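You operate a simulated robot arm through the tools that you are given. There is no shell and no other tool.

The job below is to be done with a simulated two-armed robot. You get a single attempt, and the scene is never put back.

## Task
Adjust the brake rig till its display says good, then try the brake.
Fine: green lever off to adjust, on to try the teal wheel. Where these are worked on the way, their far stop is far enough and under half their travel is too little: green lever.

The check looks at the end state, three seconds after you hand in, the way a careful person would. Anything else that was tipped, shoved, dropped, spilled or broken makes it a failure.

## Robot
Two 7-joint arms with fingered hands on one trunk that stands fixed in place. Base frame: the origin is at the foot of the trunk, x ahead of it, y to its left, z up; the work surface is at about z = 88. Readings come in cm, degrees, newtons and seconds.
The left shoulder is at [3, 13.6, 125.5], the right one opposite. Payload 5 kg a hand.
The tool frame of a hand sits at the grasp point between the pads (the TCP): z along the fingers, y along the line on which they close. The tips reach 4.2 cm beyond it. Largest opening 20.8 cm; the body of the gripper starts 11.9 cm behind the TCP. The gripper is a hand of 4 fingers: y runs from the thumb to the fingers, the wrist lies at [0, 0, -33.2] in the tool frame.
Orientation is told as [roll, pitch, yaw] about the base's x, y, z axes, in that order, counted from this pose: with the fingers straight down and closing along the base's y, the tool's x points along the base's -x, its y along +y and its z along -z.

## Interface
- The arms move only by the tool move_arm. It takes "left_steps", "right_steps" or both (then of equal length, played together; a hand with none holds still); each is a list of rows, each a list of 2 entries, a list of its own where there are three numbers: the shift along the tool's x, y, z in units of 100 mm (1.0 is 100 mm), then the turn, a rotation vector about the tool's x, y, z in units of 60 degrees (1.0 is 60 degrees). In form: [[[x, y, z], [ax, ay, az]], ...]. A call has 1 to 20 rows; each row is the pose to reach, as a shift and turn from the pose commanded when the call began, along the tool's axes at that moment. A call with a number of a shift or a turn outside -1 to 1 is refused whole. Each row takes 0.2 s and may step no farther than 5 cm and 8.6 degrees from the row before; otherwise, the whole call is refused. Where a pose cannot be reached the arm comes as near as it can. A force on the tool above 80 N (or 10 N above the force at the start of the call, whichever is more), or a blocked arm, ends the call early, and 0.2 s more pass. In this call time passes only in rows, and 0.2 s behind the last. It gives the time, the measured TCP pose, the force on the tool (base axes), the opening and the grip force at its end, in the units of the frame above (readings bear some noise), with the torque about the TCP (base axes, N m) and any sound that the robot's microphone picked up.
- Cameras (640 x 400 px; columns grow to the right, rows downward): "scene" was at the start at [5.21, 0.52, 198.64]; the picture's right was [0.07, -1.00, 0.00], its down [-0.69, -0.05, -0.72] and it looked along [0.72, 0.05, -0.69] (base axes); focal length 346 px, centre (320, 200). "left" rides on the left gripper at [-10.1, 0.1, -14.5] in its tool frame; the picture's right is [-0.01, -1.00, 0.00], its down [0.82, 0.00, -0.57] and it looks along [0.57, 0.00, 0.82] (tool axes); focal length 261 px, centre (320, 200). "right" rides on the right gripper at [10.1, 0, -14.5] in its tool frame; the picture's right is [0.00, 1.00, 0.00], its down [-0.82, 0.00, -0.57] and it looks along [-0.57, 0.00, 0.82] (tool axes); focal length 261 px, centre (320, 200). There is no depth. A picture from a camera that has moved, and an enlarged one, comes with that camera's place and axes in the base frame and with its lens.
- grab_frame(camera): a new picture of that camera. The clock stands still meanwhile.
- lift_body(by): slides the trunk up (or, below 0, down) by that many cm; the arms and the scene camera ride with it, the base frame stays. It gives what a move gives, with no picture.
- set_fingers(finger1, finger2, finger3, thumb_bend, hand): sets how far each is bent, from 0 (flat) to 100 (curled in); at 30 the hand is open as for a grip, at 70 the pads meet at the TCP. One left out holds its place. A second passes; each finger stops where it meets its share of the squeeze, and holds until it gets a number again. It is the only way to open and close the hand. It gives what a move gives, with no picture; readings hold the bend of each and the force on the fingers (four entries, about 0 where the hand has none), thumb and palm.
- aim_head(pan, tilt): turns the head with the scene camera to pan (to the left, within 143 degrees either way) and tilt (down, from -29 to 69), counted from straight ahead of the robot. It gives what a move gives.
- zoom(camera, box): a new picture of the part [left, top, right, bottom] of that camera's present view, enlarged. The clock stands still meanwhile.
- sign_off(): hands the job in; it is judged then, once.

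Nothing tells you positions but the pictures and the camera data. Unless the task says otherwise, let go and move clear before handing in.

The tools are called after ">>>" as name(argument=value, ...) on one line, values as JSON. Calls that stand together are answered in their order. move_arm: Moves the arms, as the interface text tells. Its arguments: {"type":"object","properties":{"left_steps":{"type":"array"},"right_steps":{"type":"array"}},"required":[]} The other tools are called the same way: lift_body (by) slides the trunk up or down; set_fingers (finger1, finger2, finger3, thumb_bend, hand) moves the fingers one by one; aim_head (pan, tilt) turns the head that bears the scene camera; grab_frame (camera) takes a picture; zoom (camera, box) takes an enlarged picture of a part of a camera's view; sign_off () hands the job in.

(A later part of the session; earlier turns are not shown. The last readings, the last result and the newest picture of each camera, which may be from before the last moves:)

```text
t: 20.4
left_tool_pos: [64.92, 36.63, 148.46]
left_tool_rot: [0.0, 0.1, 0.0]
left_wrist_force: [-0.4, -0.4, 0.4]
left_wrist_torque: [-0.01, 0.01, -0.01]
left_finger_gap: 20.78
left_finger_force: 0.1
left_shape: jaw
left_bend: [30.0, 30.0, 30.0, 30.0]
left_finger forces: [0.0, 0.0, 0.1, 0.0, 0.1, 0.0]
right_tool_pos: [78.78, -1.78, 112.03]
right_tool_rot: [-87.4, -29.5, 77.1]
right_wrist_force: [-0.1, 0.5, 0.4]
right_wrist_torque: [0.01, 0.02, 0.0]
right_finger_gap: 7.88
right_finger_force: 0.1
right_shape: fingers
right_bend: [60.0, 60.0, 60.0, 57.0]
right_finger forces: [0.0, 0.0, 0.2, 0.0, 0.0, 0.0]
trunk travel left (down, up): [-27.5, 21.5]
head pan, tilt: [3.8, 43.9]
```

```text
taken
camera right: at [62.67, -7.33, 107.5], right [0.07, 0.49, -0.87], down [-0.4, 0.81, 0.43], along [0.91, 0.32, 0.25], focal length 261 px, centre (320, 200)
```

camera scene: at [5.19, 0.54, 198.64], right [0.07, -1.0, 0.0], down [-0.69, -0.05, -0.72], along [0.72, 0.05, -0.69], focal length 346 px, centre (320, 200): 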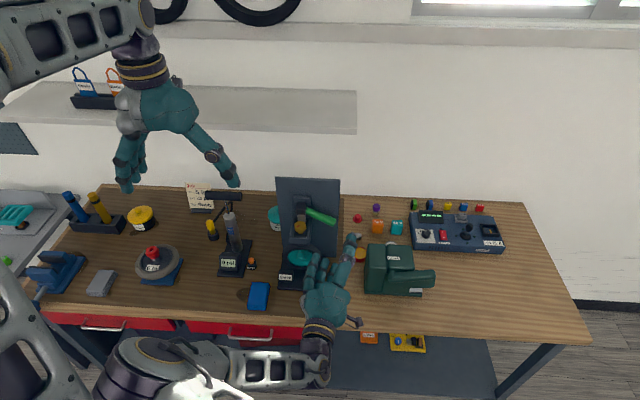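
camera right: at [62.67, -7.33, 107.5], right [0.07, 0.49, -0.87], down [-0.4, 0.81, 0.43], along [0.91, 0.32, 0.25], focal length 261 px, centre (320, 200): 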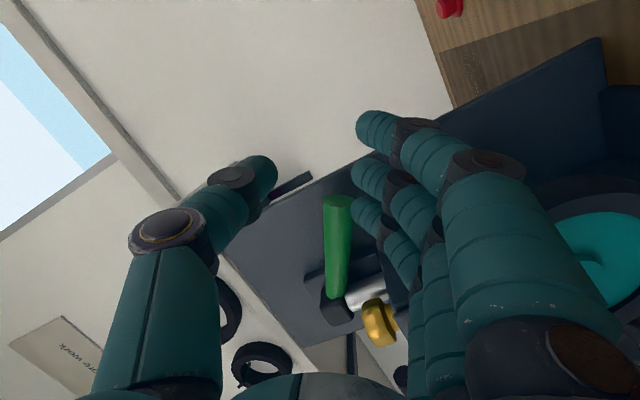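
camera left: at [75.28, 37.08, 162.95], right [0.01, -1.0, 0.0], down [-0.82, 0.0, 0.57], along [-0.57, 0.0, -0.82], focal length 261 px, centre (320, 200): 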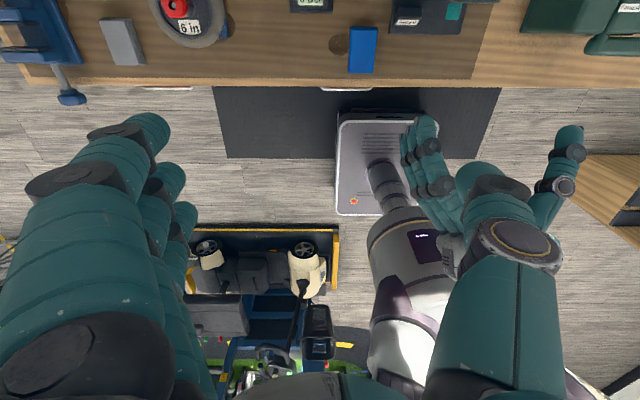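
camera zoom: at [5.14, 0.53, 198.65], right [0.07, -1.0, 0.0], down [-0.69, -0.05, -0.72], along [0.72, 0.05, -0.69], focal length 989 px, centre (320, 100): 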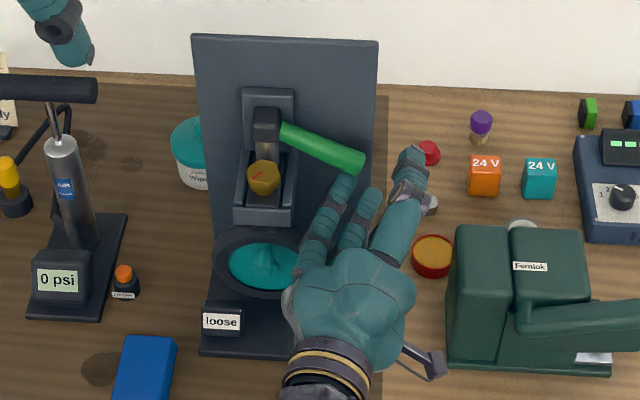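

The rig did not shift and the lever is where it was. I'll move the hand 4.5 cm left and then forward so the lever sits between thumb and fingers.

>>> move_arm(right_steps=[[[-0.22, 0.06, -0.02], [0, 0, 0]], [[-0.43, 0.13, -0.03], [0, 0, 0]]])

>>> move_arm(right_steps=[[[-0.02, 0, 0.12], [0, 0, 0]], [[-0.04, 0, 0.24], [0, 0, 0]], [[-0.06, 0, 0.36], [0, 0, 0]]])

>>> zoom(camera="scene", box=[250, 165, 390, 305])

>>> grab_frame(camera="right")

```text
t: 21.2
left_tool_pos: [65.04, 36.48, 148.54]
left_tool_rot: [0.0, 0.1, -0.3]
left_wrist_force: [-0.5, -0.1, 0.4]
left_wrist_torque: [-0.02, -0.03, -0.01]
left_finger_gap: 20.77
left_finger_force: 0.0
left_shape: jaw
left_bend: [30.0, 30.0, 30.0, 30.0]
left_finger forces: [0.0, 0.1, 0.0, 0.0, 0.1, 0.0]
right_tool_pos: [79.91, -0.85, 111.36]
right_tool_rot: [-86.3, -29.1, 74.0]
right_wrist_force: [-0.3, -0.3, -0.2]
right_wrist_torque: [0.02, -0.03, -0.03]
right_finger_gap: 7.86
right_finger_force: 0.1
right_shape: fingers
right_bend: [60.0, 60.0, 60.0, 57.0]
right_finger forces: [0.0, 0.0, 0.0, 0.0, 0.0, 0.1]
trunk travel left (down, up): [-27.5, 21.5]
head pan, tilt: [3.8, 43.9]
stopped in row 2 (right hand): the arm was blocked; the commanded pose is now the measured one
```

```text
t: 22.1
left_tool_pos: [65.04, 36.47, 148.48]
left_tool_rot: [-0.1, 0.0, -0.4]
left_wrist_force: [0.3, 0.1, -1.8]
left_wrist_torque: [0.04, 0.1, 0.01]
left_finger_gap: 20.79
left_finger_force: 0.1
left_shape: jaw
left_bend: [30.0, 30.0, 30.0, 30.0]
left_finger forces: [0.0, 0.0, 0.0, 0.0, 0.1, 0.0]
right_tool_pos: [83.05, -0.9, 110.56]
right_tool_rot: [-85.2, -28.8, 73.6]
right_wrist_force: [-50.2, 18.8, -6.7]
right_wrist_torque: [0.15, 0.33, 2.37]
right_finger_gap: 7.85
right_finger_force: 25.7
right_shape: fingers
right_bend: [60.0, 71.0, 76.0, 57.0]
right_finger forces: [0.1, 30.9, 20.1, 0.0, 0.1, 0.0]
trunk travel left (down, up): [-27.5, 21.5]
head pan, tilt: [3.8, 43.9]
stopped in row 3 (right hand): the force on the tool passed its limit at 80 N (the readings are from after the stop); the commanded pose is now the measured one
```

```text
2.86 times, centred on (320, 235) of scene
camera zoom: at [4.85, 0.77, 198.65], right [0.07, -1.0, 0.0], down [-0.69, -0.05, -0.72], along [0.72, 0.05, -0.69], focal length 989 px, centre (320, 100)
```

zoom: 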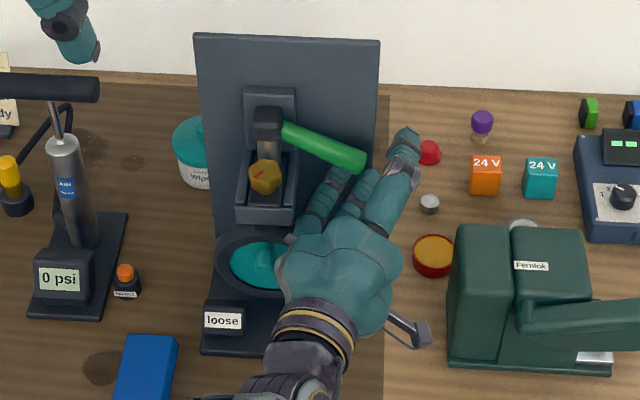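

```text
taken
camera right: at [66.53, -5.82, 106.77], right [0.06, 0.49, -0.87], down [-0.35, 0.83, 0.44], along [0.93, 0.28, 0.22], focal length 261 px, centre (320, 200)
```

right: 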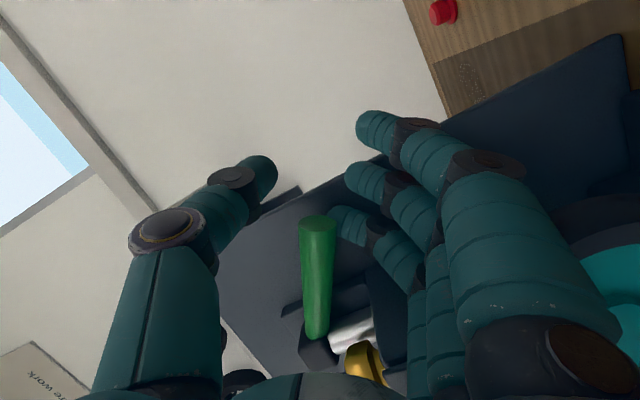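

The arm is at a joint limit in this posture (cannot go further left), and the fingertips reach the board. I'll back off and unroll to leave this awkward posture.

>>> move_arm(right_steps=[[[0, 0, -0.25], [0, 0, 0]], [[0, 0, -0.5], [0, 0, 0]]])

>>> move_arm(right_steps=[[[0, 0, -0.05], [0, 0, 0.14]], [[0, 0, -0.1], [0, 0, 0.28]], [[0, 0, -0.15], [0, 0, 0.42]], [[0, 0, -0.2], [0, 0, 0.56]], [[0, 0, -0.3], [0, 0, 0.7]], [[0, 0, -0.4], [0, 0, 0.84]]])

>>> grab_frame(camera="scene")

>>> grab_frame(camera="right")

```text
t: 22.9
left_tool_pos: [65.09, 36.17, 148.48]
left_tool_rot: [0.0, -0.1, -0.5]
left_wrist_force: [1.1, 0.1, 0.2]
left_wrist_torque: [-0.02, 0.02, -0.02]
left_finger_gap: 20.77
left_finger_force: 0.1
left_shape: jaw
left_bend: [30.0, 30.0, 30.0, 30.0]
left_finger forces: [0.1, 0.0, 0.1, 0.1, 0.0, 0.1]
right_tool_pos: [78.72, -3.5, 109.97]
right_tool_rot: [-84.8, -28.6, 70.5]
right_wrist_force: [1.0, 0.8, -0.7]
right_wrist_torque: [0.01, 0.02, 0.02]
right_finger_gap: 7.86
right_finger_force: 0.1
right_shape: fingers
right_bend: [60.0, 60.0, 60.0, 57.0]
right_finger forces: [0.1, 0.1, 0.1, 0.0, 0.0, 0.0]
trunk travel left (down, up): [-27.5, 21.5]
head pan, tilt: [3.8, 43.9]
stopped in row 2 (right hand): the arm was blocked; the commanded pose is now the measured one
```

```text
t: 24.3
left_tool_pos: [64.99, 36.24, 148.46]
left_tool_rot: [-0.1, 0.1, -0.4]
left_wrist_force: [0.2, 0.5, 0.7]
left_wrist_torque: [0.02, -0.01, -0.04]
left_finger_gap: 20.78
left_finger_force: 0.1
left_shape: jaw
left_bend: [30.0, 30.0, 30.0, 30.0]
left_finger forces: [0.0, 0.1, 0.1, 0.1, 0.0, 0.0]
right_tool_pos: [74.86, -2.29, 110.4]
right_tool_rot: [-67.0, -78.4, 50.5]
right_wrist_force: [0.0, -0.1, 0.2]
right_wrist_torque: [0.01, -0.02, 0.0]
right_finger_gap: 7.87
right_finger_force: 0.0
right_shape: fingers
right_bend: [60.0, 60.0, 60.0, 57.0]
right_finger forces: [0.0, 0.0, 0.1, 0.0, 0.0, 0.0]
trunk travel left (down, up): [-27.5, 21.5]
head pan, tilt: [3.8, 43.9]
```

```text
taken
camera scene: at [5.21, 0.53, 198.64], right [0.07, -1.0, 0.0], down [-0.69, -0.05, -0.72], along [0.72, 0.05, -0.69], focal length 346 px, centre (320, 200)
```

scene: 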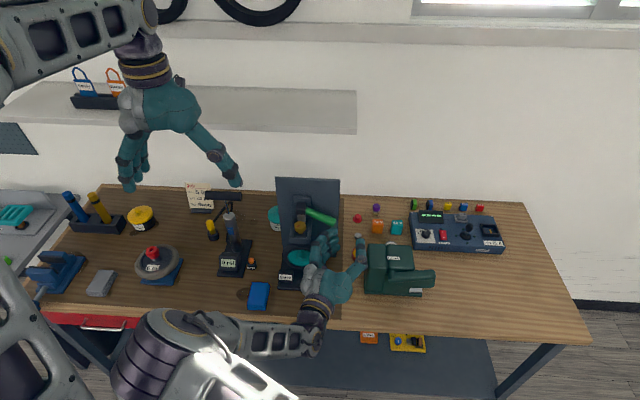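

```text
taken
camera right: at [59.79, 0.37, 101.76], right [0.27, 0.95, -0.18], down [-0.44, 0.29, 0.85], along [0.86, -0.15, 0.5], focal length 261 px, centre (320, 200)
```

right: 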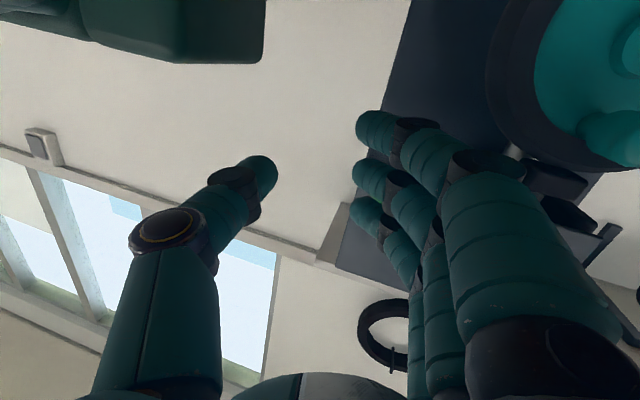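

I'll raise the hand, pull it back right and tilt it down again toward its starting posture, to get the elbow back outside.

>>> move_arm(right_steps=[[[-0.13, -0.15, -0.11], [0, 0.1, 0]], [[-0.26, -0.3, -0.22], [0, 0.2, 0]], [[-0.4, -0.48, -0.33], [0, 0.34, 0]], [[-0.53, -0.64, -0.44], [0, 0.48, 0]], [[-0.66, -0.8, -0.55], [0, 0.62, 0]], [[-0.79, -0.97, -0.66], [0, 0.75, 0]]])

>>> grab_frame(camera="scene")

```text
t: 25.7
left_tool_pos: [65.17, 36.03, 148.68]
left_tool_rot: [0.1, 0.0, -0.4]
left_wrist_force: [0.2, -0.7, 0.8]
left_wrist_torque: [0.15, -0.01, 0.01]
left_finger_gap: 20.81
left_finger_force: 0.1
left_shape: jaw
left_bend: [30.0, 30.0, 30.0, 30.0]
left_finger forces: [0.0, 0.0, 0.0, 0.0, 0.1, 0.0]
right_tool_pos: [67.06, -8.24, 120.48]
right_tool_rot: [-14.3, -39.4, -6.8]
right_wrist_force: [0.4, -0.5, -0.3]
right_wrist_torque: [0.06, -0.03, 0.07]
right_finger_gap: 7.84
right_finger_force: 0.1
right_shape: fingers
right_bend: [60.0, 60.0, 60.0, 57.0]
right_finger forces: [0.0, 0.1, 0.1, 0.0, 0.0, 0.0]
trunk travel left (down, up): [-27.5, 21.5]
head pan, tilt: [3.8, 43.9]
```

```text
taken
camera scene: at [5.17, 0.32, 198.65], right [0.07, -1.0, 0.0], down [-0.69, -0.04, -0.72], along [0.72, 0.05, -0.69], focal length 346 px, centre (320, 200)
```

scene: 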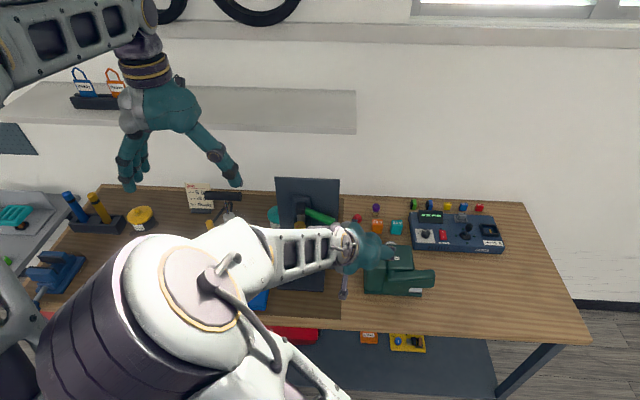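

The elbow now lies across the table on the left, so I'll return to the starting posture with the hand straight down and further right.

>>> move_arm(right_steps=[[[-0.12, -0.16, -0.08], [-0.044, 0.107, -0.032]], [[-0.24, -0.32, -0.165], [-0.089, 0.213, -0.063]], [[-0.36, -0.48, -0.25], [-0.133, 0.32, -0.095]], [[-0.47, -0.63, -0.33], [-0.178, 0.427, -0.127]], [[-0.59, -0.79, -0.41], [-0.222, 0.533, -0.158]], [[-0.71, -0.95, -0.495], [-0.267, 0.64, -0.19]]])

>>> grab_frame(camera="scene")

```text
t: 27.1
left_tool_pos: [65.33, 36.02, 148.54]
left_tool_rot: [-0.1, 0.1, -0.4]
left_wrist_force: [0.2, -1.5, -0.4]
left_wrist_torque: [0.25, 0.12, 0.03]
left_finger_gap: 20.79
left_finger_force: 0.0
left_shape: jaw
left_bend: [30.0, 30.0, 30.0, 30.0]
left_finger forces: [0.0, 0.0, 0.1, 0.0, 0.0, 0.0]
right_tool_pos: [67.09, -16.53, 130.3]
right_tool_rot: [0.1, 0.1, 0.1]
right_wrist_force: [-0.1, -0.7, 0.0]
right_wrist_torque: [0.02, 0.06, -0.02]
right_finger_gap: 7.89
right_finger_force: 0.1
right_shape: fingers
right_bend: [60.0, 60.0, 60.0, 57.0]
right_finger forces: [0.0, 0.1, 0.0, 0.1, 0.0, 0.1]
trunk travel left (down, up): [-27.5, 21.5]
head pan, tilt: [3.8, 43.9]
```

```text
taken
camera scene: at [5.39, 0.26, 198.63], right [0.07, -1.0, 0.0], down [-0.69, -0.04, -0.72], along [0.72, 0.05, -0.69], focal length 346 px, centre (320, 200)
```

scene: 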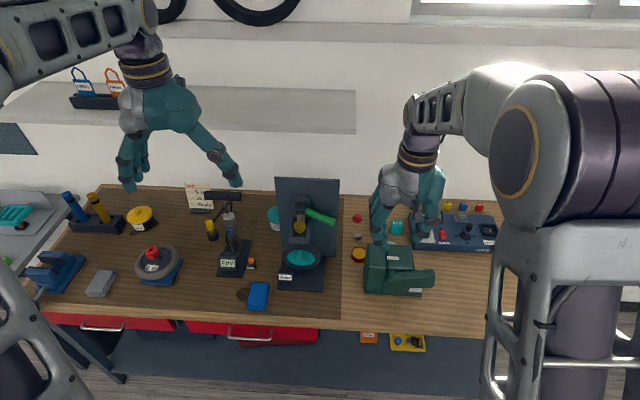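

The elbow is outside again. Next I'll make a pointing shape (middle finger and thumb together, others curled) and bring the hand, pointing forward, below the lever to test whether it lifts.

>>> set_fingers(hand="right", finger1=100, finger2=70, finger3=100, thumb_bend=70)

>>> move_arm(right_steps=[[[0.05, 0.16, 0.1], [0, -0.125, 0]], [[0.1, 0.32, 0.2], [0, -0.25, 0]], [[0.15, 0.48, 0.3], [0, -0.375, 0]], [[0.2, 0.64, 0.4], [0, -0.5, 0]], [[0.25, 0.8, 0.5], [0, -0.625, 0]], [[0.3, 0.95, 0.6], [0, -0.75, 0]]])

>>> move_arm(right_steps=[[[0.05, 0.13, 0.14], [0, -0.11, 0]], [[0.1, 0.26, 0.28], [0, -0.22, 0]], [[0.14, 0.4, 0.42], [0, -0.33, 0]], [[0.19, 0.53, 0.57], [0, -0.44, 0]], [[0.24, 0.67, 0.71], [0, -0.55, 0]], [[0.28, 0.8, 0.85], [0, -0.66, 0]]])

>>> grab_frame(camera="scene")

>>> grab_frame(camera="right")

```text
t: 28.1
left_tool_pos: [65.12, 36.27, 148.58]
left_tool_rot: [0.0, 0.1, -0.5]
left_wrist_force: [0.4, -1.1, -0.4]
left_wrist_torque: [0.06, 0.01, 0.02]
left_finger_gap: 20.8
left_finger_force: 0.0
left_shape: jaw
left_bend: [30.0, 30.0, 30.0, 30.0]
left_finger forces: [0.0, 0.0, 0.0, 0.1, 0.1, 0.0]
right_tool_pos: [66.8, -16.46, 130.4]
right_tool_rot: [0.0, 0.0, 0.0]
right_wrist_force: [-0.1, 0.2, 0.1]
right_wrist_torque: [0.01, 0.04, 0.02]
right_finger_gap: 7.16
right_finger_force: 0.1
right_shape: fingers
right_bend: [100.0, 70.0, 100.0, 70.0]
right_finger forces: [0.1, 0.0, 0.0, 0.1, 0.1, 0.1]
trunk travel left (down, up): [-27.5, 21.5]
head pan, tilt: [3.8, 43.9]
```

```text
t: 29.5
left_tool_pos: [65.04, 36.41, 148.44]
left_tool_rot: [-0.1, 0.0, -0.4]
left_wrist_force: [-0.2, 0.8, -0.1]
left_wrist_torque: [-0.21, -0.05, -0.02]
left_finger_gap: 20.78
left_finger_force: 0.1
left_shape: jaw
left_bend: [30.0, 30.0, 30.0, 30.0]
left_finger forces: [0.0, 0.0, 0.1, 0.0, 0.1, 0.1]
right_tool_pos: [63.82, -6.68, 124.64]
right_tool_rot: [0.1, -45.2, 0.0]
right_wrist_force: [-0.3, 0.4, 0.8]
right_wrist_torque: [-0.08, 0.06, -0.08]
right_finger_gap: 7.15
right_finger_force: 0.1
right_shape: fingers
right_bend: [100.0, 70.0, 100.0, 70.0]
right_finger forces: [0.0, 0.1, 0.1, 0.0, 0.0, 0.0]
trunk travel left (down, up): [-27.5, 21.5]
head pan, tilt: [3.8, 43.9]
```

```text
t: 30.6
left_tool_pos: [64.73, 37.31, 148.72]
left_tool_rot: [0.0, -0.2, 0.4]
left_wrist_force: [-0.6, 0.3, -0.6]
left_wrist_torque: [0.01, -0.01, -0.02]
left_finger_gap: 20.8
left_finger_force: 0.0
left_shape: jaw
left_bend: [30.0, 30.0, 30.0, 30.0]
left_finger forces: [0.1, 0.0, 0.0, 0.0, 0.0, 0.1]
right_tool_pos: [68.17, 0.3, 125.86]
right_tool_rot: [38.6, -69.4, -38.6]
right_wrist_force: [0.2, 0.1, -0.1]
right_wrist_torque: [0.01, -0.01, -0.03]
right_finger_gap: 7.16
right_finger_force: 0.0
right_shape: fingers
right_bend: [100.0, 70.0, 100.0, 70.0]
right_finger forces: [0.0, 0.0, 0.0, 0.0, 0.0, 0.1]
trunk travel left (down, up): [-27.5, 21.5]
head pan, tilt: [3.8, 43.9]
stopped in row 5 (right hand): the arm was blocked; the commanded pose is now the measured one
```

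```text
taken
camera scene: at [5.15, 0.55, 198.65], right [0.07, -1.0, 0.0], down [-0.69, -0.05, -0.72], along [0.72, 0.05, -0.69], focal length 346 px, centre (320, 200)
```

scene: 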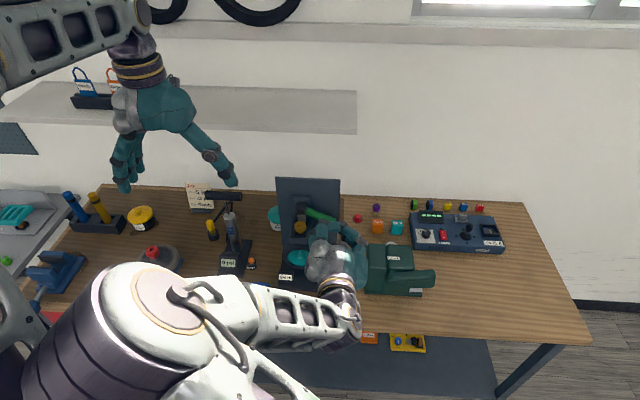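

```text
taken
camera right: at [51.53, 2.12, 120.47], right [0.04, 0.97, 0.22], down [-0.32, -0.2, 0.92], along [0.95, -0.11, 0.31], focal length 261 px, centre (320, 200)
```

right: 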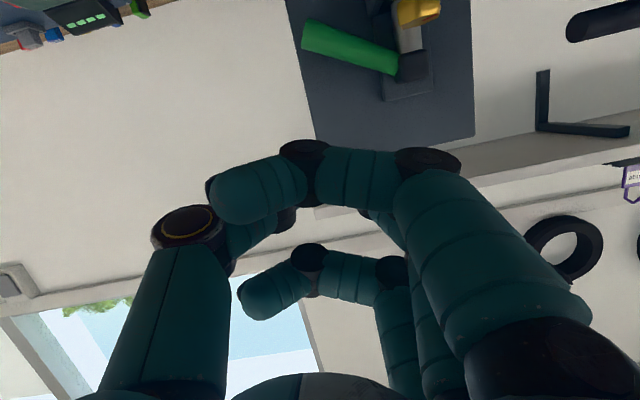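

With the hand level this close the elbow swings inward again. I'll recover the outside-elbow posture and approach from the right side instead, which worked before.

>>> move_arm(right_steps=[[[-0.1, -0.14, -0.06], [0.016, 0.121, -0.017]], [[-0.2, -0.28, -0.13], [0.032, 0.243, -0.034]], [[-0.3, -0.42, -0.19], [0.047, 0.364, -0.052]], [[-0.4, -0.56, -0.26], [0.063, 0.486, -0.069]], [[-0.5, -0.7, -0.32], [0.079, 0.607, -0.086]]])

>>> move_arm(right_steps=[[[0, -0.16, 0], [0.016, 0.121, -0.017]], [[0, -0.32, 0], [0.032, 0.243, -0.034]], [[0, -0.48, 0], [0.047, 0.364, -0.052]], [[0, -0.64, 0], [0.063, 0.486, -0.069]], [[0, -0.8, 0], [0.079, 0.607, -0.086]]])

>>> grab_frame(camera="scene")

```text
t: 31.8
left_tool_pos: [64.98, 36.87, 148.72]
left_tool_rot: [0.1, -0.2, 0.3]
left_wrist_force: [1.6, -2.2, -0.2]
left_wrist_torque: [0.19, 0.07, -0.02]
left_finger_gap: 20.79
left_finger_force: 0.1
left_shape: jaw
left_bend: [30.0, 30.0, 30.0, 30.0]
left_finger forces: [0.1, 0.1, 0.0, 0.0, 0.1, 0.0]
right_tool_pos: [66.35, -8.03, 129.88]
right_tool_rot: [7.3, -36.7, -7.2]
right_wrist_force: [-0.2, -0.8, -1.1]
right_wrist_torque: [0.11, -0.04, 0.08]
right_finger_gap: 7.15
right_finger_force: 0.0
right_shape: fingers
right_bend: [100.0, 70.0, 100.0, 70.0]
right_finger forces: [0.0, 0.1, 0.0, 0.0, 0.0, 0.1]
trunk travel left (down, up): [-27.5, 21.5]
head pan, tilt: [3.8, 43.9]
```

```text
t: 33.0
left_tool_pos: [65.1, 37.18, 148.6]
left_tool_rot: [0.0, 0.2, 0.3]
left_wrist_force: [0.3, -0.3, -0.5]
left_wrist_torque: [0.01, 0.13, 0.0]
left_finger_gap: 20.79
left_finger_force: 0.1
left_shape: jaw
left_bend: [30.0, 30.0, 30.0, 30.0]
left_finger forces: [0.0, 0.0, 0.0, 0.0, 0.0, 0.0]
right_tool_pos: [66.01, -15.72, 128.86]
right_tool_rot: [-0.2, -0.5, 0.5]
right_wrist_force: [1.0, 0.1, 0.8]
right_wrist_torque: [0.0, 0.14, -0.01]
right_finger_gap: 7.14
right_finger_force: 0.1
right_shape: fingers
right_bend: [100.0, 70.0, 100.0, 70.0]
right_finger forces: [0.0, 0.0, 0.1, 0.0, 0.0, 0.0]
trunk travel left (down, up): [-27.5, 21.5]
head pan, tilt: [3.8, 43.9]
```

```text
taken
camera scene: at [5.46, 0.51, 198.63], right [0.07, -1.0, 0.0], down [-0.69, -0.05, -0.72], along [0.72, 0.05, -0.69], focal length 346 px, centre (320, 200)
```

scene: 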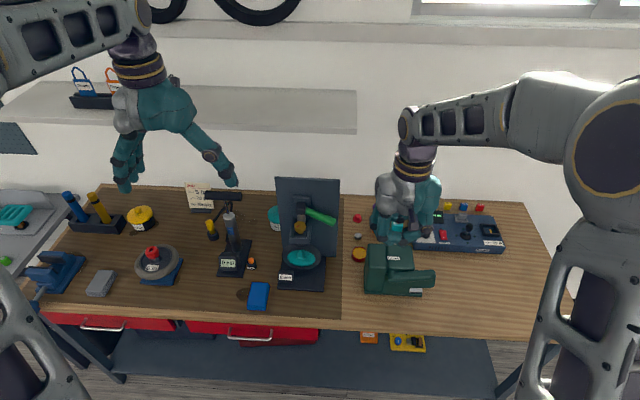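

Elbow out again. First test: press the lever gently down from above with the fingertip, approaching over its outer end.

>>> move_arm(right_steps=[[[-0.22, 0.24, 0.05], [0, -0.06, 0]], [[-0.45, 0.48, 0.1], [0, -0.12, 0]], [[-0.67, 0.71, 0.15], [0, -0.18, 0]], [[-0.9, 0.95, 0.2], [0, -0.25, 0]]])

>>> move_arm(right_steps=[[[-0.2, 0.26, 0.1], [0, 0, 0]], [[-0.4, 0.5, 0.2], [0, 0, 0]], [[-0.55, 0.72, 0.3], [0, 0, 0]], [[-0.68, 0.92, 0.4], [0, 0, 0]]])

>>> grab_frame(camera="scene")

>>> grab_frame(camera="right")

```text
t: 34.0
left_tool_pos: [64.87, 37.34, 148.59]
left_tool_rot: [0.0, 0.0, 0.3]
left_wrist_force: [0.8, 0.3, -1.6]
left_wrist_torque: [-0.14, 0.04, -0.01]
left_finger_gap: 20.81
left_finger_force: 0.0
left_shape: jaw
left_bend: [30.0, 30.0, 30.0, 30.0]
left_finger forces: [0.0, 0.1, 0.0, 0.1, 0.1, 0.0]
right_tool_pos: [75.14, -5.98, 126.9]
right_tool_rot: [-0.4, -15.6, 0.6]
right_wrist_force: [0.1, 0.1, -0.9]
right_wrist_torque: [-0.07, 0.07, 0.01]
right_finger_gap: 7.14
right_finger_force: 0.0
right_shape: fingers
right_bend: [100.0, 70.0, 100.0, 70.0]
right_finger forces: [0.1, 0.1, 0.1, 0.0, 0.0, 0.1]
trunk travel left (down, up): [-27.5, 21.5]
head pan, tilt: [3.8, 43.9]
```

```text
t: 35.0
left_tool_pos: [64.97, 37.33, 148.5]
left_tool_rot: [-0.1, -0.2, 0.4]
left_wrist_force: [0.6, 0.6, -0.4]
left_wrist_torque: [-0.1, 0.07, 0.01]
left_finger_gap: 20.77
left_finger_force: 0.1
left_shape: jaw
left_bend: [30.0, 30.0, 30.0, 30.0]
left_finger forces: [0.2, 0.1, 0.1, 0.1, 0.1, 0.0]
right_tool_pos: [82.57, 3.3, 124.98]
right_tool_rot: [-0.3, -15.7, 0.6]
right_wrist_force: [0.4, 0.2, -0.3]
right_wrist_torque: [-0.11, 0.09, -0.03]
right_finger_gap: 7.17
right_finger_force: 0.1
right_shape: fingers
right_bend: [100.0, 70.0, 100.0, 70.0]
right_finger forces: [0.0, 0.1, 0.0, 0.0, 0.0, 0.0]
trunk travel left (down, up): [-27.5, 21.5]
head pan, tilt: [3.8, 43.9]
```

```text
taken
camera scene: at [5.42, 0.72, 198.63], right [0.07, -1.0, 0.0], down [-0.69, -0.05, -0.72], along [0.72, 0.05, -0.69], focal length 346 px, centre (320, 200)
```

scene: 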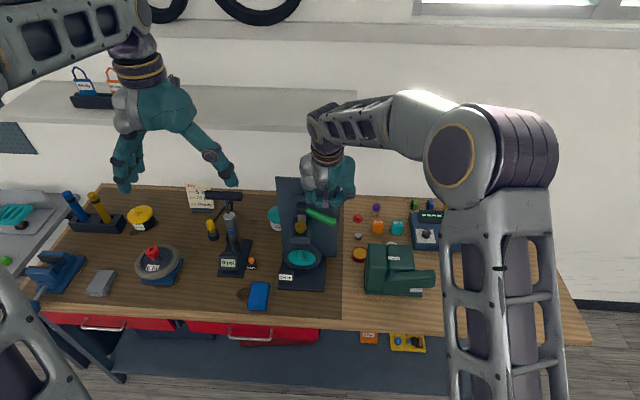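

```text
taken
camera right: at [68.9, 3.4, 136.25], right [0.0, 1.0, 0.0], down [0.64, 0.01, 0.77], along [0.77, 0.0, -0.64], focal length 261 px, centre (320, 200)
```

right: 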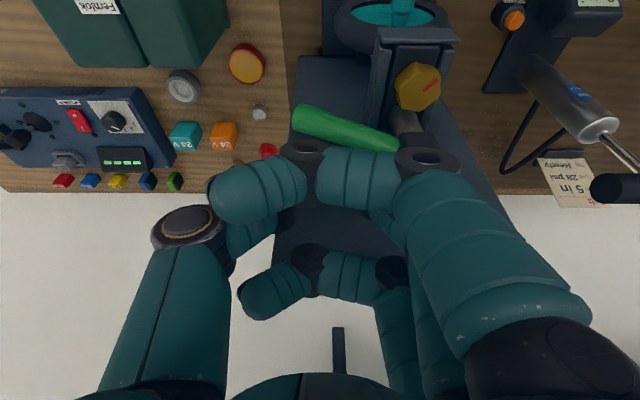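

The hand is above the lever. I'll bring all fingers together for a predictable fingertip line and lower in small steps, watching the force.

>>> set_fingers(hand="right", finger1=70, finger2=70, finger3=70, thumb_bend=70)

>>> move_arm(right_steps=[[[0.026, 0, 0.097], [0, 0, 0]], [[0.052, 0, 0.193], [0, 0, 0]], [[0.078, 0, 0.29], [0, 0, 0]], [[0.104, 0, 0.386], [0, 0, 0]]])

>>> grab_frame(camera="right")

```text
t: 36.0
left_tool_pos: [64.9, 37.27, 148.65]
left_tool_rot: [0.1, -0.1, 0.4]
left_wrist_force: [-0.6, 0.7, 0.3]
left_wrist_torque: [-0.03, 0.03, 0.01]
left_finger_gap: 20.8
left_finger_force: 0.0
left_shape: jaw
left_bend: [30.0, 30.0, 30.0, 30.0]
left_finger forces: [0.0, 0.1, 0.1, 0.0, 0.1, 0.1]
right_tool_pos: [82.37, 3.3, 125.11]
right_tool_rot: [-0.2, -15.7, 0.5]
right_wrist_force: [-2.8, -0.2, 0.6]
right_wrist_torque: [-0.02, 0.1, -0.01]
right_finger_gap: 3.17
right_finger_force: 0.9
right_shape: fingers
right_bend: [70.0, 70.0, 70.0, 70.0]
right_finger forces: [0.0, 0.1, 2.3, 0.0, 0.0, 0.0]
trunk travel left (down, up): [-27.5, 21.5]
head pan, tilt: [3.8, 43.9]
```

```text
t: 37.0
left_tool_pos: [64.79, 37.28, 148.63]
left_tool_rot: [0.0, -0.1, 0.5]
left_wrist_force: [-0.2, -0.1, -0.1]
left_wrist_torque: [-0.01, -0.02, 0.01]
left_finger_gap: 20.77
left_finger_force: 0.1
left_shape: jaw
left_bend: [30.0, 30.0, 30.0, 30.0]
left_finger forces: [0.1, 0.0, 0.0, 0.0, 0.1, 0.0]
right_tool_pos: [82.36, 3.33, 121.13]
right_tool_rot: [-0.3, -15.7, 0.5]
right_wrist_force: [-6.8, 0.3, 2.3]
right_wrist_torque: [0.1, 0.01, 0.11]
right_finger_gap: 3.13
right_finger_force: 3.1
right_shape: fingers
right_bend: [70.0, 70.0, 71.0, 70.0]
right_finger forces: [0.0, 0.0, 7.1, 0.0, 0.0, 0.0]
trunk travel left (down, up): [-27.5, 21.5]
head pan, tilt: [3.8, 43.9]
```

```text
taken
camera right: at [68.73, 3.3, 132.35], right [0.0, 1.0, 0.0], down [0.64, 0.0, 0.77], along [0.77, 0.0, -0.64], focal length 261 px, centre (320, 200)
```

right: 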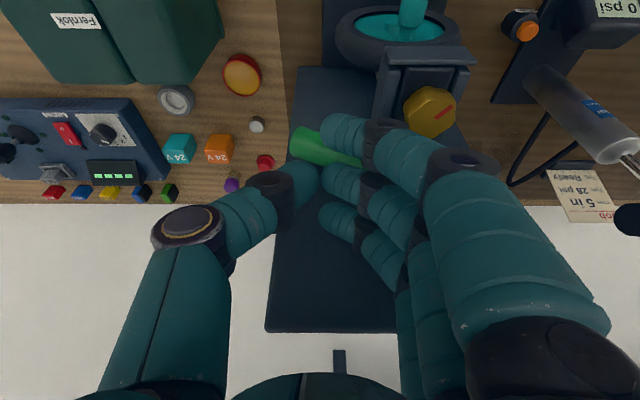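

Finger 3 brushes the board face (so the board is at x ≈ 87). I'll shift back about 1.3 cm and continue down.

>>> move_arm(right_steps=[[[0.126, 0, -0.034], [0, 0, 0]], [[0.152, 0, 0.063], [0, 0, 0]], [[0.178, 0, 0.159], [0, 0, 0]], [[0.19, 0, 0.205], [0, 0, 0]]])

>>> grab_frame(camera="right")

>>> zoom(camera="scene", box=[250, 165, 390, 305])

```text
t: 38.0
left_tool_pos: [64.75, 37.14, 148.68]
left_tool_rot: [0.0, 0.0, 0.3]
left_wrist_force: [0.7, 0.0, 0.2]
left_wrist_torque: [0.0, 0.02, -0.02]
left_finger_gap: 20.8
left_finger_force: 0.2
left_shape: jaw
left_bend: [30.0, 30.0, 30.0, 30.0]
left_finger forces: [0.0, 0.0, 0.1, 0.2, 0.0, 0.0]
right_tool_pos: [81.12, 3.17, 118.58]
right_tool_rot: [-0.4, -15.7, 0.5]
right_wrist_force: [-0.5, 0.0, 0.1]
right_wrist_torque: [0.02, -0.03, -0.02]
right_finger_gap: 3.12
right_finger_force: 0.4
right_shape: fingers
right_bend: [70.0, 70.0, 70.0, 70.0]
right_finger forces: [0.0, 0.0, 0.6, 0.0, 0.0, 0.0]
trunk travel left (down, up): [-27.5, 21.5]
head pan, tilt: [3.8, 43.9]
```

```text
taken
camera right: at [67.49, 3.06, 129.79], right [0.0, 1.0, 0.0], down [0.64, 0.0, 0.77], along [0.77, 0.0, -0.64], focal length 261 px, centre (320, 200)
```

right: 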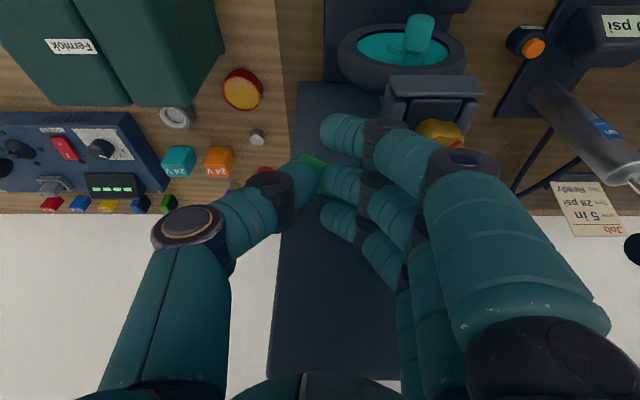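

```text
2.86 times, centred on (320, 235) of scene
camera zoom: at [5.18, 0.52, 198.65], right [0.07, -1.0, 0.0], down [-0.69, -0.05, -0.72], along [0.72, 0.05, -0.69], focal length 989 px, centre (320, 100)
```

zoom: 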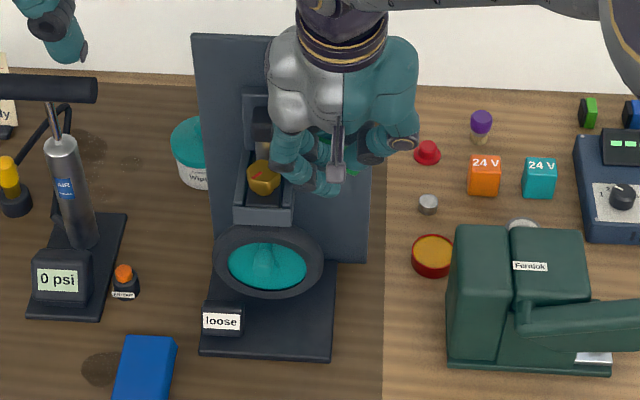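

Near contact now. Lowering 1.5 cm more and checking force and lever position.

>>> move_arm(right_steps=[[[0.013, 0, 0.048], [0, 0, 0]], [[0.026, 0, 0.097], [0, 0, 0]], [[0.039, 0, 0.145], [0, 0, 0]]])

>>> zoom(camera="right", box=[250, 80, 500, 260])

```text
t: 38.8
left_tool_pos: [64.79, 36.94, 148.74]
left_tool_rot: [-0.1, 0.0, 0.3]
left_wrist_force: [-1.0, 0.0, -0.5]
left_wrist_torque: [0.01, -0.01, -0.01]
left_finger_gap: 20.82
left_finger_force: 0.1
left_shape: jaw
left_bend: [30.0, 30.0, 30.0, 30.0]
left_finger forces: [0.0, 0.0, 0.0, 0.0, 0.0, 0.1]
right_tool_pos: [81.35, 3.15, 117.38]
right_tool_rot: [-0.2, -15.8, 0.4]
right_wrist_force: [7.3, -2.4, 19.2]
right_wrist_torque: [0.17, -0.88, -0.18]
right_finger_gap: 3.13
right_finger_force: 10.4
right_shape: fingers
right_bend: [70.0, 70.0, 72.0, 70.0]
right_finger forces: [0.0, 1.5, 19.5, 0.0, 0.0, 0.0]
trunk travel left (down, up): [-27.5, 21.5]
head pan, tilt: [3.8, 43.9]
```

```text
2.22 times, centred on (375, 170) of right
camera zoom: at [67.68, 3.09, 128.51], right [0.0, 1.0, 0.0], down [0.63, 0.0, 0.77], along [0.77, 0.0, -0.63], focal length 579 px, centre (198, 267)
```

zoom: 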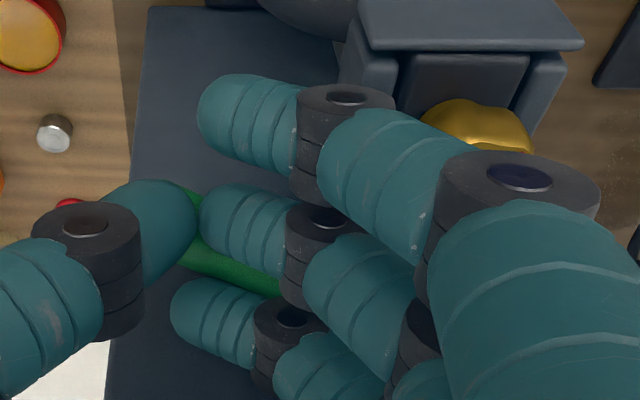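

Contact with the lever at 19 N. I'll press one more centimetre to see whether it gives.

>>> move_arm(right_steps=[[[0.013, 0, 0.048], [0, 0, 0]], [[0.026, 0, 0.097], [0, 0, 0]]])

>>> zoom(camera="right", box=[250, 80, 500, 260])

```text
t: 39.4
left_tool_pos: [64.72, 37.01, 148.78]
left_tool_rot: [0.0, -0.3, 0.3]
left_wrist_force: [-0.1, 1.4, -0.7]
left_wrist_torque: [0.01, 0.05, -0.02]
left_finger_gap: 20.76
left_finger_force: 0.0
left_shape: jaw
left_bend: [30.0, 30.0, 30.0, 30.0]
left_finger forces: [0.0, 0.0, 0.0, 0.1, 0.0, 0.0]
right_tool_pos: [81.13, 3.04, 116.31]
right_tool_rot: [-0.2, -15.9, 0.4]
right_wrist_force: [4.2, -8.1, 36.1]
right_wrist_torque: [0.99, -1.15, -0.51]
right_finger_gap: 3.12
right_finger_force: 17.9
right_shape: fingers
right_bend: [70.0, 70.0, 76.0, 70.0]
right_finger forces: [0.0, 0.0, 34.5, 0.0, 1.7, 0.1]
trunk travel left (down, up): [-27.5, 21.5]
head pan, tilt: [3.8, 43.9]
```

```text
2.22 times, centred on (375, 170) of right
camera zoom: at [67.54, 3.0, 127.51], right [0.0, 1.0, 0.0], down [0.63, 0.0, 0.77], along [0.77, 0.0, -0.63], focal length 579 px, centre (198, 267)
```

zoom: 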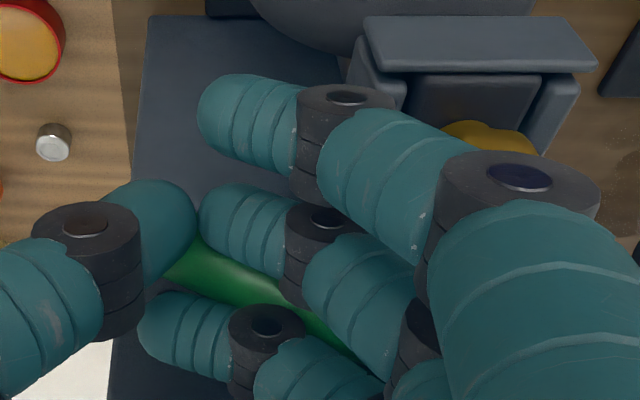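

Pressing down does not move it: the lever is probably at its lower stop. I'll relieve the press, then use finger 3 (now behind the lever) to pull gently toward the robot, to test that direction.

>>> move_arm(right_steps=[[[-0.026, 0, -0.097], [0, 0, 0]], [[0.01, 0, -0.107], [0, 0, 0]], [[0.06, 0, -0.12], [0, 0, 0]], [[0.11, 0, -0.133], [0, 0, 0]]])

>>> zoom(camera="right", box=[250, 80, 500, 260])

```text
t: 40.4
left_tool_pos: [64.76, 37.15, 148.73]
left_tool_rot: [0.0, -0.1, 0.4]
left_wrist_force: [0.6, 0.0, -0.6]
left_wrist_torque: [-0.03, -0.02, 0.01]
left_finger_gap: 20.78
left_finger_force: 0.0
left_shape: jaw
left_bend: [30.0, 30.0, 30.0, 30.0]
left_finger forces: [0.1, 0.1, 0.0, 0.0, 0.0, 0.0]
right_tool_pos: [79.68, 3.11, 117.01]
right_tool_rot: [-0.2, -15.7, 0.5]
right_wrist_force: [-0.5, -5.1, 7.6]
right_wrist_torque: [-0.09, -0.36, -0.26]
right_finger_gap: 3.11
right_finger_force: 4.4
right_shape: fingers
right_bend: [70.0, 70.0, 72.0, 70.0]
right_finger forces: [0.1, 0.0, 8.8, 0.0, 0.1, 0.1]
trunk travel left (down, up): [-27.5, 21.5]
head pan, tilt: [3.8, 43.9]
```

```text
2.22 times, centred on (375, 170) of right
camera zoom: at [66.09, 3.09, 128.23], right [0.0, 1.0, 0.0], down [0.64, 0.0, 0.77], along [0.77, 0.0, -0.64], focal length 579 px, centre (198, 267)
```

zoom: 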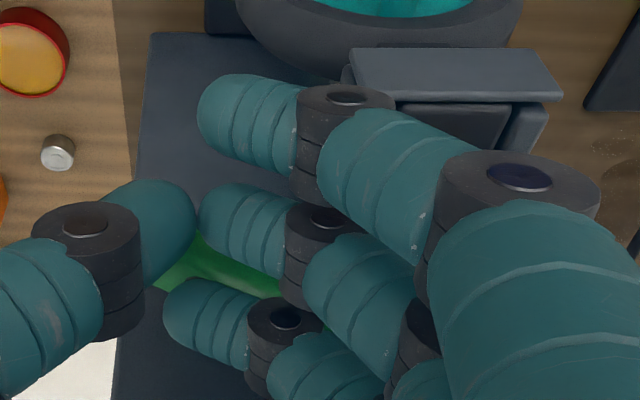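

The lever's angle in the picture may have changed. I'll lift the hand clear to look.

>>> move_arm(right_steps=[[[-0.078, 0, -0.29], [0, 0, 0]], [[-0.15, -0.1, -0.58], [0, 0, 0]], [[-0.15, -0.4, -0.8], [0, 0, 0]], [[-0.15, -0.8, -0.9], [0, 0, 0]]])

>>> zoom(camera="scene", box=[250, 165, 390, 305])

>>> grab_frame(camera="right")

```text
t: 41.4
left_tool_pos: [64.71, 37.03, 148.78]
left_tool_rot: [0.1, -0.2, 0.3]
left_wrist_force: [-0.8, -1.0, 0.4]
left_wrist_torque: [0.17, -0.08, 0.02]
left_finger_gap: 20.8
left_finger_force: 0.1
left_shape: jaw
left_bend: [30.0, 30.0, 30.0, 30.0]
left_finger forces: [0.1, 0.1, 0.1, 0.0, 0.1, 0.0]
right_tool_pos: [78.71, -4.9, 126.32]
right_tool_rot: [-0.2, -15.7, 0.7]
right_wrist_force: [-1.0, 1.0, -0.9]
right_wrist_torque: [-0.08, -0.12, -0.02]
right_finger_gap: 3.13
right_finger_force: 0.0
right_shape: fingers
right_bend: [70.0, 70.0, 70.0, 70.0]
right_finger forces: [0.1, 0.1, 0.0, 0.0, 0.0, 0.1]
trunk travel left (down, up): [-27.5, 21.5]
head pan, tilt: [3.8, 43.9]
```

```text
2.86 times, centred on (320, 235) of scene
camera zoom: at [5.1, 0.27, 198.65], right [0.07, -1.0, 0.0], down [-0.69, -0.05, -0.72], along [0.72, 0.05, -0.69], focal length 989 px, centre (320, 100)
```

zoom: 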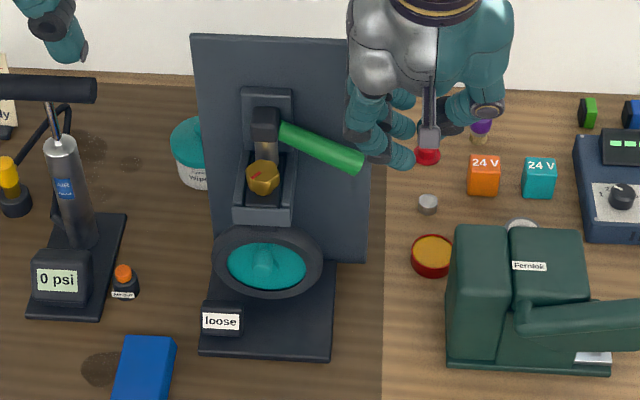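

```text
taken
camera right: at [65.05, -4.98, 137.57], right [0.0, 1.0, 0.0], down [0.64, 0.0, 0.77], along [0.77, 0.0, -0.64], focal length 261 px, centre (320, 200)
```

right: 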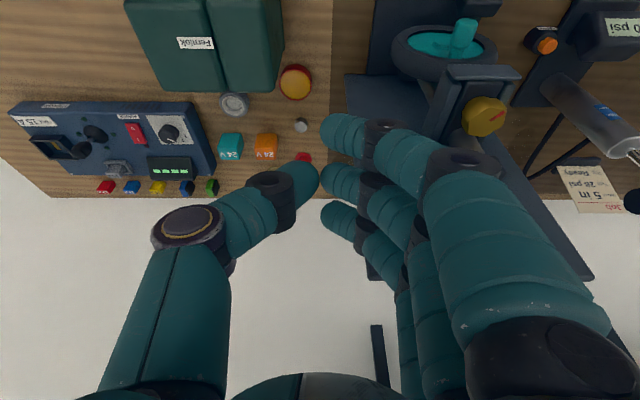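

Pushing down had no effect, so I'll test lifting. I'll turn the right hand to point left (yaw 90°) to the right of the board, then bring closed fingertips under the lever's end.

>>> move_arm(right_steps=[[[0.02, -0.15, -0.06], [-0.034, 0, -0.12]], [[0.04, -0.3, -0.12], [-0.068, 0, -0.24]], [[0.06, -0.45, -0.17], [-0.102, 0, -0.36]], [[0.08, -0.6, -0.23], [-0.135, 0, -0.48]], [[0.1, -0.75, -0.29], [-0.169, 0, -0.6]], [[0.11, -0.9, -0.34], [-0.203, 0, -0.722]]])

>>> move_arm(right_steps=[[[-0.02, -0.07, 0.01], [-0.034, 0, -0.12]], [[-0.05, -0.14, 0.01], [-0.068, 0, -0.24]], [[-0.07, -0.21, 0.02], [-0.102, 0, -0.36]], [[-0.09, -0.28, 0.03], [-0.135, 0, -0.48]], [[-0.11, -0.35, 0.03], [-0.169, 0, -0.6]], [[-0.136, -0.42, 0.04], [-0.203, 0, -0.722]]])

>>> grab_frame(camera="scene")

```text
t: 42.8
left_tool_pos: [64.84, 37.01, 148.78]
left_tool_rot: [0.0, 0.0, 0.3]
left_wrist_force: [-0.5, -0.8, 0.2]
left_wrist_torque: [0.17, 0.0, 0.0]
left_finger_gap: 20.81
left_finger_force: 0.1
left_shape: jaw
left_bend: [30.0, 30.0, 30.0, 30.0]
left_finger forces: [0.0, 0.0, 0.0, 0.0, 0.1, 0.0]
right_tool_pos: [77.13, -13.82, 129.23]
right_tool_rot: [-0.1, -15.6, 45.6]
right_wrist_force: [-0.2, 0.0, 0.0]
right_wrist_torque: [0.04, 0.01, 0.05]
right_finger_gap: 3.14
right_finger_force: 0.1
right_shape: fingers
right_bend: [70.0, 70.0, 70.0, 70.0]
right_finger forces: [0.1, 0.1, 0.1, 0.0, 0.0, 0.0]
trunk travel left (down, up): [-27.5, 21.5]
head pan, tilt: [3.8, 43.9]
```

```text
t: 44.2
left_tool_pos: [65.09, 37.18, 148.64]
left_tool_rot: [0.0, 0.1, 0.3]
left_wrist_force: [0.9, 0.3, 0.6]
left_wrist_torque: [0.03, 0.06, 0.01]
left_finger_gap: 20.81
left_finger_force: 0.1
left_shape: jaw
left_bend: [30.0, 30.0, 30.0, 30.0]
left_finger forces: [0.1, 0.0, 0.0, 0.0, 0.0, 0.0]
right_tool_pos: [81.14, -15.86, 129.15]
right_tool_rot: [0.1, -15.4, 90.5]
right_wrist_force: [0.0, -0.6, 0.2]
right_wrist_torque: [0.05, 0.06, 0.01]
right_finger_gap: 3.11
right_finger_force: 0.0
right_shape: fingers
right_bend: [70.0, 70.0, 70.0, 70.0]
right_finger forces: [0.0, 0.0, 0.1, 0.0, 0.0, 0.0]
trunk travel left (down, up): [-27.5, 21.5]
head pan, tilt: [3.8, 43.9]
```

```text
taken
camera scene: at [5.36, 0.5, 198.63], right [0.07, -1.0, 0.0], down [-0.69, -0.05, -0.72], along [0.72, 0.05, -0.69], focal length 346 px, centre (320, 200)
```

scene: 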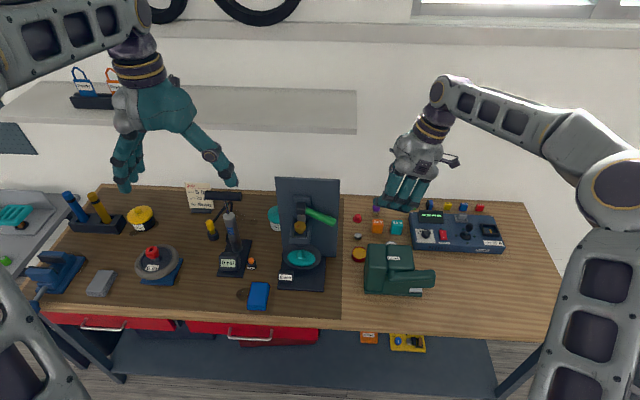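

The posture is good. Now I tilt the hand toward the rig and lower it to the right of the lever end.

>>> move_arm(right_steps=[[[-0.01, -0.06, 0.16], [0, -0.123, 0]], [[-0.02, -0.11, 0.32], [0, -0.247, 0]], [[-0.03, -0.17, 0.48], [0, -0.37, 0]], [[-0.035, -0.23, 0.64], [0, -0.493, 0]], [[-0.04, -0.28, 0.8], [0, -0.617, 0]], [[-0.045, -0.34, 0.95], [0, -0.74, 0]]])

>>> grab_frame(camera="scene")

>>> grab_frame(camera="right")

```text
t: 45.6
left_tool_pos: [64.98, 37.18, 148.46]
left_tool_rot: [0.0, 0.0, 0.3]
left_wrist_force: [1.8, -0.8, -0.1]
left_wrist_torque: [0.13, 0.18, -0.04]
left_finger_gap: 20.76
left_finger_force: 0.0
left_shape: jaw
left_bend: [30.0, 30.0, 30.0, 30.0]
left_finger forces: [0.0, 0.0, 0.0, 0.0, 0.0, 0.0]
right_tool_pos: [84.56, -12.89, 120.16]
right_tool_rot: [0.1, -60.0, 90.4]
right_wrist_force: [1.2, -1.4, 0.5]
right_wrist_torque: [-0.11, 0.07, 0.17]
right_finger_gap: 3.12
right_finger_force: 0.0
right_shape: fingers
right_bend: [70.0, 70.0, 70.0, 70.0]
right_finger forces: [0.0, 0.1, 0.1, 0.1, 0.0, 0.1]
trunk travel left (down, up): [-27.5, 21.5]
head pan, tilt: [3.8, 43.9]
```

```text
taken
camera scene: at [5.46, 0.39, 198.62], right [0.07, -1.0, 0.0], down [-0.69, -0.04, -0.72], along [0.72, 0.05, -0.69], focal length 346 px, centre (320, 200)
```

scene: 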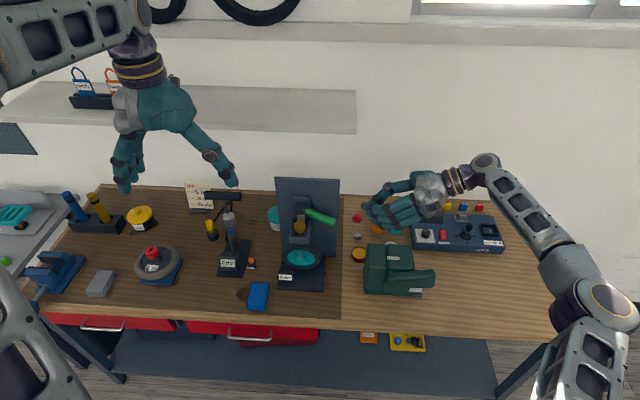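

```text
taken
camera right: at [84.62, -30.52, 118.64], right [-1.0, 0.0, 0.0], down [0.01, -0.09, 1.0], along [0.0, 1.0, 0.09], focal length 261 px, centre (320, 200)
```

right: 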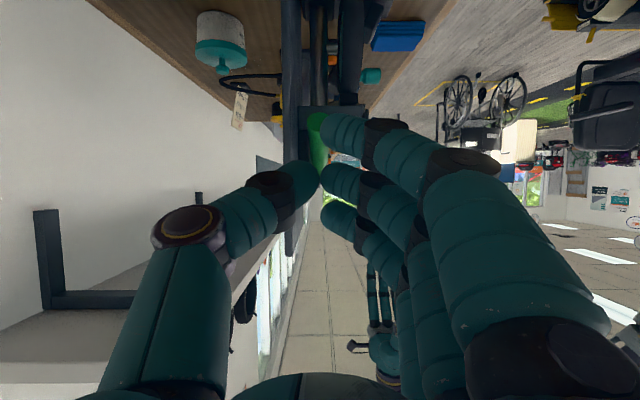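

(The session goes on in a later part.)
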